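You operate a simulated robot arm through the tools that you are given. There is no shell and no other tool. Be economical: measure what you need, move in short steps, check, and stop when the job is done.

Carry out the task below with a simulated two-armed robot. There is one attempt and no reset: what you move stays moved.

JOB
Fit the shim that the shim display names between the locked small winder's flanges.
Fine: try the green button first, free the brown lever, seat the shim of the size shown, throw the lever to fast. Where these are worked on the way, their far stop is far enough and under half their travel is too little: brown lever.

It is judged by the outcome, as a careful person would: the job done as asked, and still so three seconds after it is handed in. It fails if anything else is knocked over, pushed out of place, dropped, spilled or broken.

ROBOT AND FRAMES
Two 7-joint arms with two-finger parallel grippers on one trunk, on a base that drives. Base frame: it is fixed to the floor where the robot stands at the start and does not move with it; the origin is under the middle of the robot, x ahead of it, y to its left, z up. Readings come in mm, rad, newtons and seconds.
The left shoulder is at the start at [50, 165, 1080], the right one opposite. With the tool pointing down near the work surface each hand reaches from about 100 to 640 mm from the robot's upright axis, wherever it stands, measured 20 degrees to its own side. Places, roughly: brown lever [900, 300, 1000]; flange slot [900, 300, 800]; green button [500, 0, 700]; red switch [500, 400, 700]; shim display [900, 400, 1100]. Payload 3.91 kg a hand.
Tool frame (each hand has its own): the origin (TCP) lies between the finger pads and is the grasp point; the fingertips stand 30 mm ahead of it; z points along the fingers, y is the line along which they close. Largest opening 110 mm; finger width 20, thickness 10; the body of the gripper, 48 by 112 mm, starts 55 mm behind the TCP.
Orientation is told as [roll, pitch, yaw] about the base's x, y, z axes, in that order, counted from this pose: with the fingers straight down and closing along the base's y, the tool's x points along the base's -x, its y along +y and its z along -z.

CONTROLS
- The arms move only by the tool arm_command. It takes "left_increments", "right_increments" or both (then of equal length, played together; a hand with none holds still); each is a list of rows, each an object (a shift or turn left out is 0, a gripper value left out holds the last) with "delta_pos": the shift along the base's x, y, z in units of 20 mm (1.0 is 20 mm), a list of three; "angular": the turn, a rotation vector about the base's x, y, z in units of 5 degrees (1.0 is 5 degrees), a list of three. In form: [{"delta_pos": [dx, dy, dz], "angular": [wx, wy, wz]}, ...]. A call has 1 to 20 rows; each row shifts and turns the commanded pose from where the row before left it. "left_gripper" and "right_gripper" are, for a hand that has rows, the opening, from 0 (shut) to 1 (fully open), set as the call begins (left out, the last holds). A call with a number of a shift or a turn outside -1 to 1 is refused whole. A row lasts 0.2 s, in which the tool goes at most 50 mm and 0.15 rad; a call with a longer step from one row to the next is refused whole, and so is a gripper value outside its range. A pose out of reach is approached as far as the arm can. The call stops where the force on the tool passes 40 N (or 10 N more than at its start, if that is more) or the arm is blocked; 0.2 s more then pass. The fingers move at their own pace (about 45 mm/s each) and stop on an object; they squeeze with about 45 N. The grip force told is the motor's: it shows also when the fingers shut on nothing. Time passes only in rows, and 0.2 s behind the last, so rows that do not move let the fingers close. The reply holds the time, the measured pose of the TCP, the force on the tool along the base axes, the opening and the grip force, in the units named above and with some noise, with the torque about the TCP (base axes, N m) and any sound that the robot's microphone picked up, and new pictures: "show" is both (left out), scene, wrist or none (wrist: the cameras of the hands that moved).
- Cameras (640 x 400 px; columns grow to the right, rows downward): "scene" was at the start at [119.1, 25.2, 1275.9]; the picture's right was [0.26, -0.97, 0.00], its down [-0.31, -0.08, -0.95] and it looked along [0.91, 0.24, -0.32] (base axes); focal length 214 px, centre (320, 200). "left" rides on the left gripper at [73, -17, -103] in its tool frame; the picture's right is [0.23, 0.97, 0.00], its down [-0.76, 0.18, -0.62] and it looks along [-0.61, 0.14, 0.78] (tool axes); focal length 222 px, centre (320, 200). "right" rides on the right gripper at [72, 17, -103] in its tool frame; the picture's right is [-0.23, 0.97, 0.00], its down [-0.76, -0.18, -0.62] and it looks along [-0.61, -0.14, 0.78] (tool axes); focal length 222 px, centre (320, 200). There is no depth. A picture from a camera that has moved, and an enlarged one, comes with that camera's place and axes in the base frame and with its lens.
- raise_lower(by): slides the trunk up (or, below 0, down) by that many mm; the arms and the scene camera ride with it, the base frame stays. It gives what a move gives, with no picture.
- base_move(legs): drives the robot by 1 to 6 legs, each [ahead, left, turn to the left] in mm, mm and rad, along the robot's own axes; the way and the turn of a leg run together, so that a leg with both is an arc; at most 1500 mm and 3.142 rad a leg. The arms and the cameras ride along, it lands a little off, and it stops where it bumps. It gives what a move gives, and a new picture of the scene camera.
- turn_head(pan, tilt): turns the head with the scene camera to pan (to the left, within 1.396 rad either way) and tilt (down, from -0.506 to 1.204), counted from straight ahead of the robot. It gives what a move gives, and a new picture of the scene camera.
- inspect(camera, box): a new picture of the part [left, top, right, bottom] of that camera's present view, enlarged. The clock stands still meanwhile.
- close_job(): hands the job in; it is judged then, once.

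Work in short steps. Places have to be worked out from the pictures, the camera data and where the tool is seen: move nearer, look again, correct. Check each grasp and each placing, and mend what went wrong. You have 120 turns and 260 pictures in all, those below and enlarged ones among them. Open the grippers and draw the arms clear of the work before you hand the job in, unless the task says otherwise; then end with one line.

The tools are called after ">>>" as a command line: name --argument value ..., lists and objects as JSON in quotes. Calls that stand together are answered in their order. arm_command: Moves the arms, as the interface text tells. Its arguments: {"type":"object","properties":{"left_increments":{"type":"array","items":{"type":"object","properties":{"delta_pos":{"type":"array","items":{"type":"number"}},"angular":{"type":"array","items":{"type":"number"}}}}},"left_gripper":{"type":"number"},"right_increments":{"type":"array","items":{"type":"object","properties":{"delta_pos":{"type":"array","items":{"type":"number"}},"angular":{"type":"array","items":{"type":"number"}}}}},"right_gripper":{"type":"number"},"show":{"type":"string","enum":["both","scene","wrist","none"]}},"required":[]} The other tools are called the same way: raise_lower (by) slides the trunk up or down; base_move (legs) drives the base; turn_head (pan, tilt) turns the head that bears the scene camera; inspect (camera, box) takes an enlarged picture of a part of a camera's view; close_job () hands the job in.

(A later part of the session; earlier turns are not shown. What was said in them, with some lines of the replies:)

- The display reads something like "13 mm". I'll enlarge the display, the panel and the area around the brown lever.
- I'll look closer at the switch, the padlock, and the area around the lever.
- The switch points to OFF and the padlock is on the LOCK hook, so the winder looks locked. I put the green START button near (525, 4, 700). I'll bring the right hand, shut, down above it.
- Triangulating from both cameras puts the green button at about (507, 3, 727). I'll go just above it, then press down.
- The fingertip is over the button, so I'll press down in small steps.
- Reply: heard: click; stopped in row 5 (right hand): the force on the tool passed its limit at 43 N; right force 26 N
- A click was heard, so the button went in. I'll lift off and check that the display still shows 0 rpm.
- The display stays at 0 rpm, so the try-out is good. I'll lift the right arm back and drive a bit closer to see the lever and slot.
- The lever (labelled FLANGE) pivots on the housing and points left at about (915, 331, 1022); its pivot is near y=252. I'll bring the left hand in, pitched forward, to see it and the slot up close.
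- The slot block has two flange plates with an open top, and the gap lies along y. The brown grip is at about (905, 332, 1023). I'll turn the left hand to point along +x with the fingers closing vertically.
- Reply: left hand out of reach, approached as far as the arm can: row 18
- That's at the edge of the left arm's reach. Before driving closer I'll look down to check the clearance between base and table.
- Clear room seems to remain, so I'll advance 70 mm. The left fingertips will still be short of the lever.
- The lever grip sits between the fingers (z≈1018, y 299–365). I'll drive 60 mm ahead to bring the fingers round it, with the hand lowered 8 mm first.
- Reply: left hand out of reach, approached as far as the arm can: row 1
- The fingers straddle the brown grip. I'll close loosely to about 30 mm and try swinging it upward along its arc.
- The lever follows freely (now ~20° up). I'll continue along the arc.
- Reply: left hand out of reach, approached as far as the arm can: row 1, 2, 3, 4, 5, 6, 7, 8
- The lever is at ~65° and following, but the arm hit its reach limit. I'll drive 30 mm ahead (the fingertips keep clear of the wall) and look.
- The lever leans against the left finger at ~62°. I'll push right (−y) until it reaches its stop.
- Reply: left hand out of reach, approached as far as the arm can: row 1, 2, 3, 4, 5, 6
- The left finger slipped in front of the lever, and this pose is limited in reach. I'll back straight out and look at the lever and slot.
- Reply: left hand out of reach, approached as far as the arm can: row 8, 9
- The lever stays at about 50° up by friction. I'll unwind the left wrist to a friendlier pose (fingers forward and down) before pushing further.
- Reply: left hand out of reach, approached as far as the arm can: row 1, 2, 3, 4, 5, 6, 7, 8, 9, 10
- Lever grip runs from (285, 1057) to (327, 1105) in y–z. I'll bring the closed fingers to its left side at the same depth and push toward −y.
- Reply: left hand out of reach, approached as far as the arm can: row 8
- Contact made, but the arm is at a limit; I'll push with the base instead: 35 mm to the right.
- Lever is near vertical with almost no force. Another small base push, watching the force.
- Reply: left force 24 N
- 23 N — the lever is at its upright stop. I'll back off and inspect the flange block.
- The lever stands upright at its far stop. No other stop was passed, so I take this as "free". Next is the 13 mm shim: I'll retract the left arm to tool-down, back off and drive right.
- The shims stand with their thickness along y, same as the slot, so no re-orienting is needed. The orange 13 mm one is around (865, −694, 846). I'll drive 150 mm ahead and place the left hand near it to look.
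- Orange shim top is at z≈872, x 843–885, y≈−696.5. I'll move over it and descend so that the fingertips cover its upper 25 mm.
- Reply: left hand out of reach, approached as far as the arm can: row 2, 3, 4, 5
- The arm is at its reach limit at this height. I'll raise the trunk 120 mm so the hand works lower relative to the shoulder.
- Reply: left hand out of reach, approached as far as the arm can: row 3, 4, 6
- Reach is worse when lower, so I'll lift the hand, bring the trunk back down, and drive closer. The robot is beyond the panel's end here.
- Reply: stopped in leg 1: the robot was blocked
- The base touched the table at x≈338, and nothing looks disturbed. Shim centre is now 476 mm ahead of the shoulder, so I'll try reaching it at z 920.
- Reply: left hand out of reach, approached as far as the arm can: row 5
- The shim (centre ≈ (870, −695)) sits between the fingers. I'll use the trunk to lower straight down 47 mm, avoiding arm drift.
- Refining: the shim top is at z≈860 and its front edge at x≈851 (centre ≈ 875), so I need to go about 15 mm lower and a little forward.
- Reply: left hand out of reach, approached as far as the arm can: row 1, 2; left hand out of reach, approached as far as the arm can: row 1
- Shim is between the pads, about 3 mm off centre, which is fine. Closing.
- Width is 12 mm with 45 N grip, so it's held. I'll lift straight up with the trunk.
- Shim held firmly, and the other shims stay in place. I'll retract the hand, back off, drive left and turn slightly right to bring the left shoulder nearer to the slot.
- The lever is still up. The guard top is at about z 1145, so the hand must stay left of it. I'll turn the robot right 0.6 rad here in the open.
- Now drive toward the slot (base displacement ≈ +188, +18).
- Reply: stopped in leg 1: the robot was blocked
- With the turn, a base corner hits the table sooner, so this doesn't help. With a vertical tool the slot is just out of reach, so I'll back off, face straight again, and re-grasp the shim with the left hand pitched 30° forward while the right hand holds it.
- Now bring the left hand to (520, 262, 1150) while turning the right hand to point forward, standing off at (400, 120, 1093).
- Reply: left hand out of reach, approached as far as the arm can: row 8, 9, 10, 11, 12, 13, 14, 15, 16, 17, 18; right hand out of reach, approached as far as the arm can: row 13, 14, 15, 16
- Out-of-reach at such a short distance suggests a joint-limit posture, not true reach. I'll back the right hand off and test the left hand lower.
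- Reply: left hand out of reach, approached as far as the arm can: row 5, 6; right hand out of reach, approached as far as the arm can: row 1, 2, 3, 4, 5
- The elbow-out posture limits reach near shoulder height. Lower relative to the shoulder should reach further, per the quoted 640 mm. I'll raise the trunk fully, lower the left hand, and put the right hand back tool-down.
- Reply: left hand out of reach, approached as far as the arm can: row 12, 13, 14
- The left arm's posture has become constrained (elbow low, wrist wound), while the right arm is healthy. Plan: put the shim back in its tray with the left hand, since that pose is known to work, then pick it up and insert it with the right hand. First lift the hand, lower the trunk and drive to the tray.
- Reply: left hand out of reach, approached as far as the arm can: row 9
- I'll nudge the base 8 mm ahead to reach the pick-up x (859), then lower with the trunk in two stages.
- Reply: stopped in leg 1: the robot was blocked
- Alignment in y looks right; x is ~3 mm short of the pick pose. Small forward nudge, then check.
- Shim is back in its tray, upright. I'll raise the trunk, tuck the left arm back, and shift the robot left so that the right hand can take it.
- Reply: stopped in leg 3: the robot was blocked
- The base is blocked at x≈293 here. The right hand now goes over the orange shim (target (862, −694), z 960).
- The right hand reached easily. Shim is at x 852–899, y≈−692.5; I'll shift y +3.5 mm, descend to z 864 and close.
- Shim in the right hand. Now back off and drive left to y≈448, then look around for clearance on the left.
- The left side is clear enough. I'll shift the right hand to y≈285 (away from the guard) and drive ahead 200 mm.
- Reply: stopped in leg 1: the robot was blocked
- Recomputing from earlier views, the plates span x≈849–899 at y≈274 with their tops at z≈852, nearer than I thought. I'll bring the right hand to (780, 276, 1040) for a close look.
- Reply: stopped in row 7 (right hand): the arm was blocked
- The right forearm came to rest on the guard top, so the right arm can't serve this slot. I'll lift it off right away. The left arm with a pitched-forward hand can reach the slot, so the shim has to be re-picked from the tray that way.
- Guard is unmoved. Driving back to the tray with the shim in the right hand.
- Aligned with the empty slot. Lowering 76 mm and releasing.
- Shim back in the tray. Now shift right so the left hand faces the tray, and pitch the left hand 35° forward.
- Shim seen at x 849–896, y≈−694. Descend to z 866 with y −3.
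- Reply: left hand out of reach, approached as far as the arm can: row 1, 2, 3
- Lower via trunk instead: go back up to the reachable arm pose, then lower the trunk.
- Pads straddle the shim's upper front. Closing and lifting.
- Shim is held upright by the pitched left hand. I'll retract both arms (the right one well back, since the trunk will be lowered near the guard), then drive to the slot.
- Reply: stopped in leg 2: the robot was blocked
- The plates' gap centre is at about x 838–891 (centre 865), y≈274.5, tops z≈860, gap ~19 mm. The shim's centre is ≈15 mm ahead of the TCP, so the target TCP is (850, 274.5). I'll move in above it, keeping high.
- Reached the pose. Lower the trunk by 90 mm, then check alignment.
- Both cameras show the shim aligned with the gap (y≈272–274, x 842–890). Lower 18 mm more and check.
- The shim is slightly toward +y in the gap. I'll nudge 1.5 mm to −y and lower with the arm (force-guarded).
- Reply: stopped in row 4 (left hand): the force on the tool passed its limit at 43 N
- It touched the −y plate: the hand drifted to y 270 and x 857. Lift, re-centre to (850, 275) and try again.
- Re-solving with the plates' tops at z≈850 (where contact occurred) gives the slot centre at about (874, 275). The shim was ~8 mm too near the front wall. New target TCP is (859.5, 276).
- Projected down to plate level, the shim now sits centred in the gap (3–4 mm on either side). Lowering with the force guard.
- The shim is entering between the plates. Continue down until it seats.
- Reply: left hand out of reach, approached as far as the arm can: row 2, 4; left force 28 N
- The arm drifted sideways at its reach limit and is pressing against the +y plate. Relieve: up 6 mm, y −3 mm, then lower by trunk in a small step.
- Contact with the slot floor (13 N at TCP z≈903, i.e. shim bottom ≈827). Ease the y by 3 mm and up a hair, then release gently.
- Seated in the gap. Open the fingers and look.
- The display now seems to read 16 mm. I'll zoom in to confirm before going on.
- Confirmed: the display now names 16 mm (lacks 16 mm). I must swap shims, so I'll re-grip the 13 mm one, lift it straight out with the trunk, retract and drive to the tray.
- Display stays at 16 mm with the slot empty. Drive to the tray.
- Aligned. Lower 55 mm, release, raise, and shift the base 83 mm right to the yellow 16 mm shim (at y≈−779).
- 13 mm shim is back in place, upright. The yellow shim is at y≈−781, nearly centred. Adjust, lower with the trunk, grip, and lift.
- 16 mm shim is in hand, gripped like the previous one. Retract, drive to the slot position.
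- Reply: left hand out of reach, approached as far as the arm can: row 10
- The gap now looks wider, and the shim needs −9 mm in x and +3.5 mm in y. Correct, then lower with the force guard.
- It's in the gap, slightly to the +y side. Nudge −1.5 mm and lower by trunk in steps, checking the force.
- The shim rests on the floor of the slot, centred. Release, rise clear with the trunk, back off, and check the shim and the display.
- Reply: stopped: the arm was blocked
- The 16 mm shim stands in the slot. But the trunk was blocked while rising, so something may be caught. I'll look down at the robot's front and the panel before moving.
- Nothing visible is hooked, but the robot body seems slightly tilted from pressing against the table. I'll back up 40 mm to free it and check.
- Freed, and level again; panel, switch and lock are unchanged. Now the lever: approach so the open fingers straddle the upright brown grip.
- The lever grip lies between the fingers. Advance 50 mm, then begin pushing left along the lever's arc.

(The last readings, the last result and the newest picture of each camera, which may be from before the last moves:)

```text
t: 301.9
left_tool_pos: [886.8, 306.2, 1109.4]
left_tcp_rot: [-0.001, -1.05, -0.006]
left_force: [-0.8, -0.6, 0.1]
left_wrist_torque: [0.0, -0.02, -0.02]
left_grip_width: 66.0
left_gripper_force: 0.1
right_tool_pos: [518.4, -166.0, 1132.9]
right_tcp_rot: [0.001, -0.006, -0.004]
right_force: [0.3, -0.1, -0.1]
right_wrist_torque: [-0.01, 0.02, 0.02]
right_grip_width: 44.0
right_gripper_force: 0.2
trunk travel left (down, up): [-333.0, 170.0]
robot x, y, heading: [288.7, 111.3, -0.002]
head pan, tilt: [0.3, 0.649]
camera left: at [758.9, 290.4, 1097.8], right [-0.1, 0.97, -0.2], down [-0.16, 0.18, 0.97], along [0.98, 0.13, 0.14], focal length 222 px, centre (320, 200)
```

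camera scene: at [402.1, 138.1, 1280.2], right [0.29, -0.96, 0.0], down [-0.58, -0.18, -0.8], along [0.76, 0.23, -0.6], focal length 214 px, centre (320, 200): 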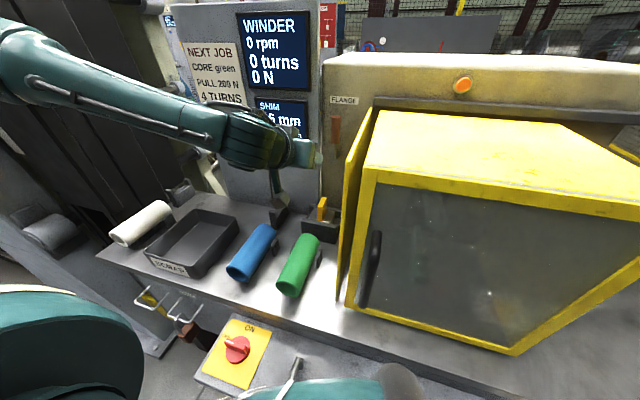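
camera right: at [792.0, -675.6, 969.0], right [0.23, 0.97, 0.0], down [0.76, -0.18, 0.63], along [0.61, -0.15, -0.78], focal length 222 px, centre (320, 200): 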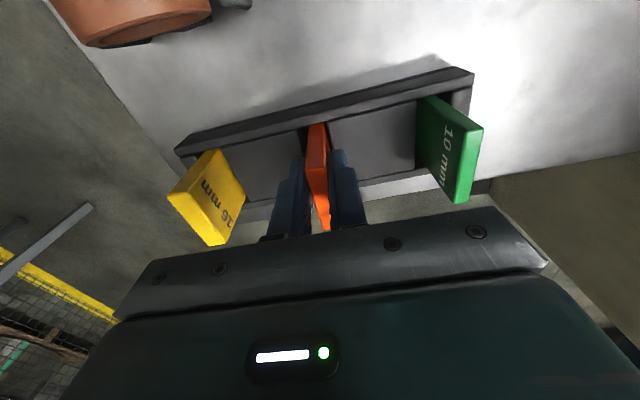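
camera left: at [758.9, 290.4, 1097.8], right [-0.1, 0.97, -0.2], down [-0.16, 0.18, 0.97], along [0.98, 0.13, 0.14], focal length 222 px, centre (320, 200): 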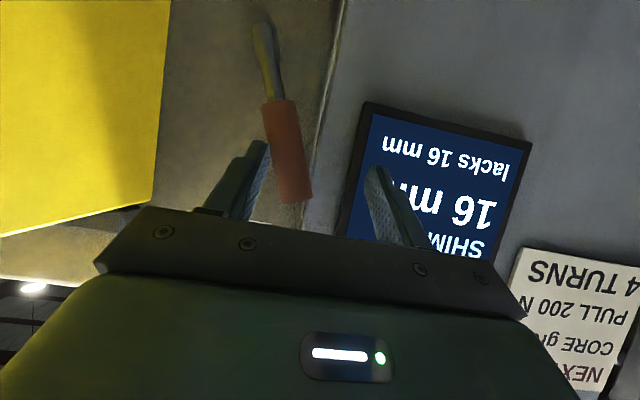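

Lever follows (≈20° left of vertical). Continue along the arc, down toward horizontal.

>>> arm_command --left_increments '[{"delta_pos": [0, 0.5, -0.2]}, {"delta_pos": [0, 0.5, -0.28]}, {"delta_pos": [0, 0.5, -0.35]}, {"delta_pos": [0, 0.45, -0.4]}, {"delta_pos": [0, 0.35, -0.5]}, {"delta_pos": [0, 0.3, -0.5]}, {"delta_pos": [0, 0.25, -0.5]}]' --show "wrist"

```text
t: 303.5
left_tool_pos: [886.1, 361.3, 1053.6]
left_tcp_rot: [-0.002, -1.051, -0.01]
left_force: [0.2, 0.4, 1.3]
left_wrist_torque: [0.04, -0.01, 0.01]
left_grip_width: 65.9
left_gripper_force: 0.0
right_tool_pos: [517.8, -166.2, 1133.1]
right_tcp_rot: [-0.001, -0.006, -0.002]
right_force: [0.2, -0.3, 0.5]
right_wrist_torque: [0.01, 0.02, -0.01]
right_grip_width: 44.3
right_gripper_force: 0.0
trunk travel left (down, up): [-333.0, 170.0]
robot x, y, heading: [289.4, 116.0, -0.003]
head pan, tilt: [0.3, 0.649]
camera left: at [759.7, 345.8, 1043.2], right [-0.1, 0.97, -0.2], down [-0.16, 0.18, 0.97], along [0.98, 0.13, 0.14], focal length 222 px, centre (320, 200)
```

left: 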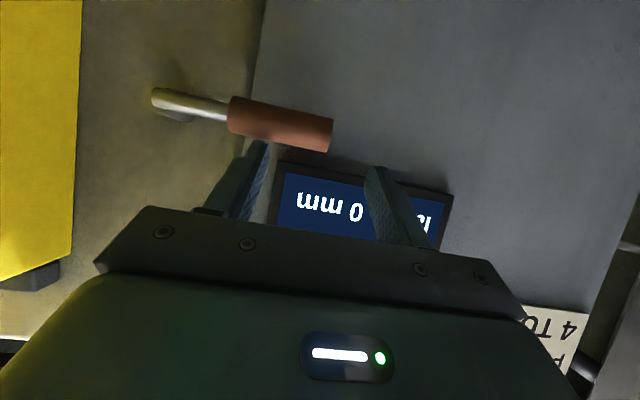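

The display shows "0 mm" lacking, and the lever is nearly horizontal. Press down to its stop.

>>> arm_command --left_increments '[{"delta_pos": [0, 0.05, -0.3]}, {"delta_pos": [0, 0, -0.3]}, {"delta_pos": [0, 0, -0.3]}, {"delta_pos": [0, 0, -0.3]}, {"delta_pos": [0, 0, -0.3]}]' --show "wrist"

```text
t: 304.4
left_tool_pos: [884.3, 361.7, 1045.8]
left_tcp_rot: [-0.016, -1.073, 0.003]
left_force: [-21.7, 2.2, 13.7]
left_wrist_torque: [-0.28, 0.17, -0.77]
left_grip_width: 64.9
left_gripper_force: 0.0
right_tool_pos: [514.9, -166.4, 1133.9]
right_tcp_rot: [0.0, -0.012, -0.002]
right_force: [-0.4, -0.5, -0.3]
right_wrist_torque: [0.02, -0.02, 0.0]
right_grip_width: 44.0
right_gripper_force: 0.1
trunk travel left (down, up): [-333.0, 170.0]
robot x, y, heading: [290.5, 113.1, -0.003]
head pan, tilt: [0.3, 0.649]
stopped in row 4 (left hand): the force on the tool passed its limit at 44 N (the readings are from after the stop); the commanded pose is now the measured one
camera left: at [757.5, 346.1, 1032.6], right [-0.1, 0.97, -0.21], down [-0.18, 0.19, 0.97], along [0.98, 0.13, 0.16], focal length 222 px, centre (320, 200)
```

left: 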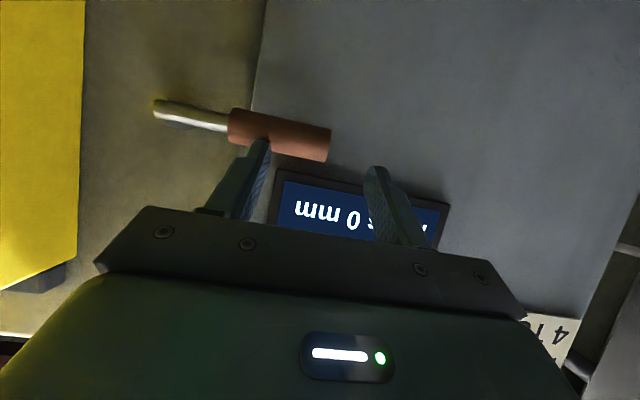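

The lever is firmly at its stop. Back the hand off (up, then back) and view the result.

>>> arm_command --left_increments '[{"delta_pos": [-0.2, 0, 0.8]}, {"delta_pos": [-0.8, 0, 0.4]}, {"delta_pos": [-1, 0, 0.2]}, {"delta_pos": [-1, 0.2, 0]}, {"delta_pos": [-1, 0.4, 0]}, {"delta_pos": [-1, 0.5, 0], "angular": [0, 1, 0]}, {"delta_pos": [-1, 0.5, 0], "angular": [0, 1, 0]}, {"delta_pos": [-1, 0.5, 0], "angular": [0, 1, 0]}, {"delta_pos": [-1, 0, 0], "angular": [0, 1, 0]}, {"delta_pos": [-1, 0, 0], "angular": [0, 1, 0]}]' --show "scene"

>>> inspect --camera "scene" --box '[240, 70, 380, 250]'

```text
t: 306.6
left_tool_pos: [707.7, 404.2, 1070.4]
left_tcp_rot: [-0.011, -0.627, -0.002]
left_force: [0.5, 0.8, -0.8]
left_wrist_torque: [0.04, -0.01, 0.02]
left_grip_width: 66.3
left_gripper_force: 0.1
right_tool_pos: [518.2, -166.6, 1132.5]
right_tcp_rot: [0.0, -0.008, 0.0]
right_force: [0.6, 1.3, -0.1]
right_wrist_torque: [0.0, 0.03, -0.01]
right_grip_width: 44.0
right_gripper_force: 0.0
trunk travel left (down, up): [-333.0, 170.0]
robot x, y, heading: [294.5, 110.6, 0.002]
head pan, tilt: [0.3, 0.649]
camera scene: at [402.3, 138.1, 1280.1], right [0.29, -0.96, 0.0], down [-0.58, -0.18, -0.8], along [0.76, 0.23, -0.6], focal length 214 px, centre (320, 200)
```

scene: 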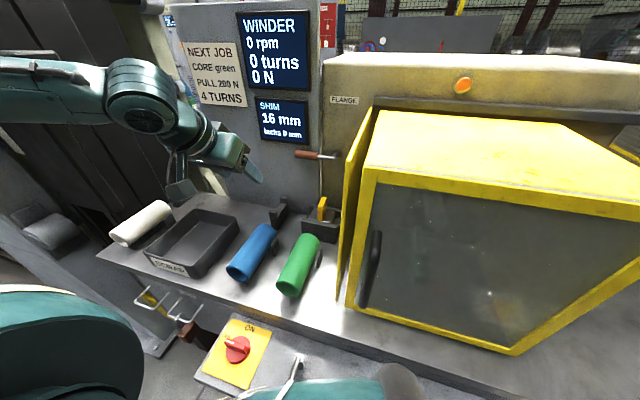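

```text
2.22 times, centred on (310, 160) of scene
camera zoom: at [402.3, 138.1, 1280.1], right [0.29, -0.96, 0.0], down [-0.58, -0.18, -0.8], along [0.76, 0.23, -0.6], focal length 477 px, centre (342, 289)
```

zoom: 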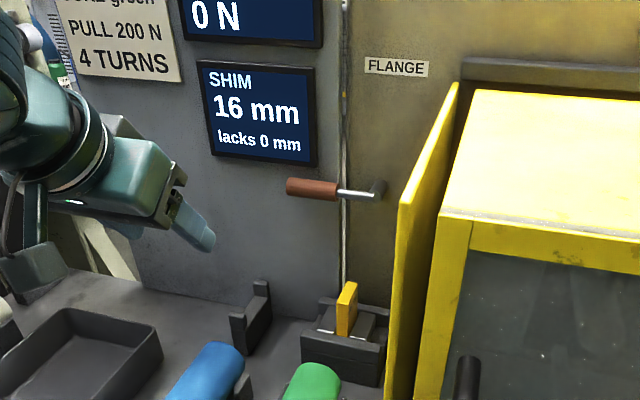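

Display: 16 mm, lacks 0 mm; lever fast. Draw the robot back and do a last check of the panel.

>>> base_move --legs '[[-220, 0, 0]]'

>>> inspect --camera "scene" --box '[160, 120, 480, 360]'

```text
t: 308.3
left_tool_pos: [488.4, 404.2, 1070.3]
left_tcp_rot: [-0.011, -0.63, 0.002]
left_force: [-0.5, -0.2, 0.1]
left_wrist_torque: [-0.04, -0.02, 0.0]
left_grip_width: 65.9
left_gripper_force: 0.0
right_tool_pos: [299.2, -167.1, 1132.4]
right_tcp_rot: [0.0, -0.007, 0.0]
right_force: [-0.5, 0.1, -0.3]
right_wrist_torque: [0.03, 0.02, 0.01]
right_grip_width: 44.0
right_gripper_force: 0.1
trunk travel left (down, up): [-333.0, 170.0]
robot x, y, heading: [70.3, 112.7, 0.005]
head pan, tilt: [0.3, 0.649]
camera scene: at [183.0, 138.4, 1280.1], right [0.3, -0.95, 0.0], down [-0.58, -0.18, -0.8], along [0.76, 0.24, -0.6], focal length 214 px, centre (320, 200)
```

scene: 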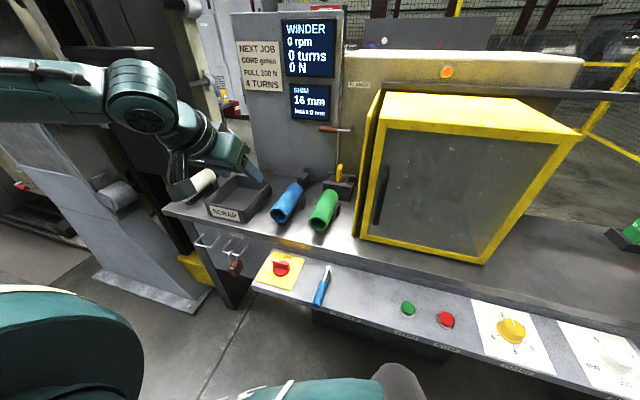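

```text
1.67 times, centred on (320, 240) of scene
camera zoom: at [183.0, 138.4, 1280.1], right [0.3, -0.95, 0.0], down [-0.58, -0.18, -0.8], along [0.76, 0.24, -0.6], focal length 358 px, centre (320, 133)
```

zoom: 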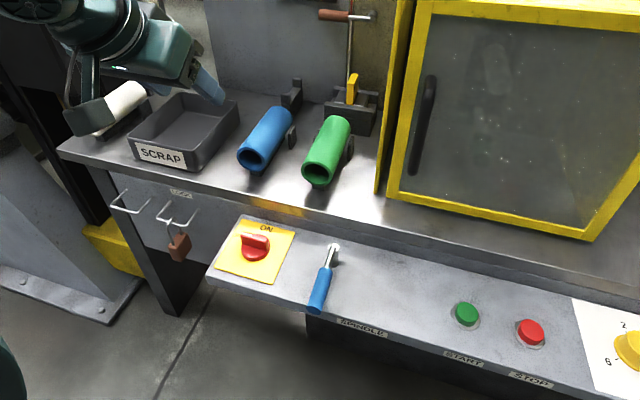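

Everything is in place: the 16 mm shim is seated, the lever is fast, the lock and switch are unchanged, and the arms are clear. Handing in.

>>> close_job

```text
The job is handed in.
```

The 16 mm shim is seated between the flanges and the brown lever is thrown back to fast. The display now reads "16 mm, lacks 0 mm". I tried the green button first: it clicked and the winder stayed at 0 rpm. The display named 13 mm at the start and changed to 16 mm during the work, so I put the 13 mm shim back in its tray and fitted the 16 mm one. On the way the right forearm touched the guard top and the base pressed against the table edge a few times; nothing looked moved. No free/fast markings were visible on the lever, so I took the upright stop as free and its starting position as fast.
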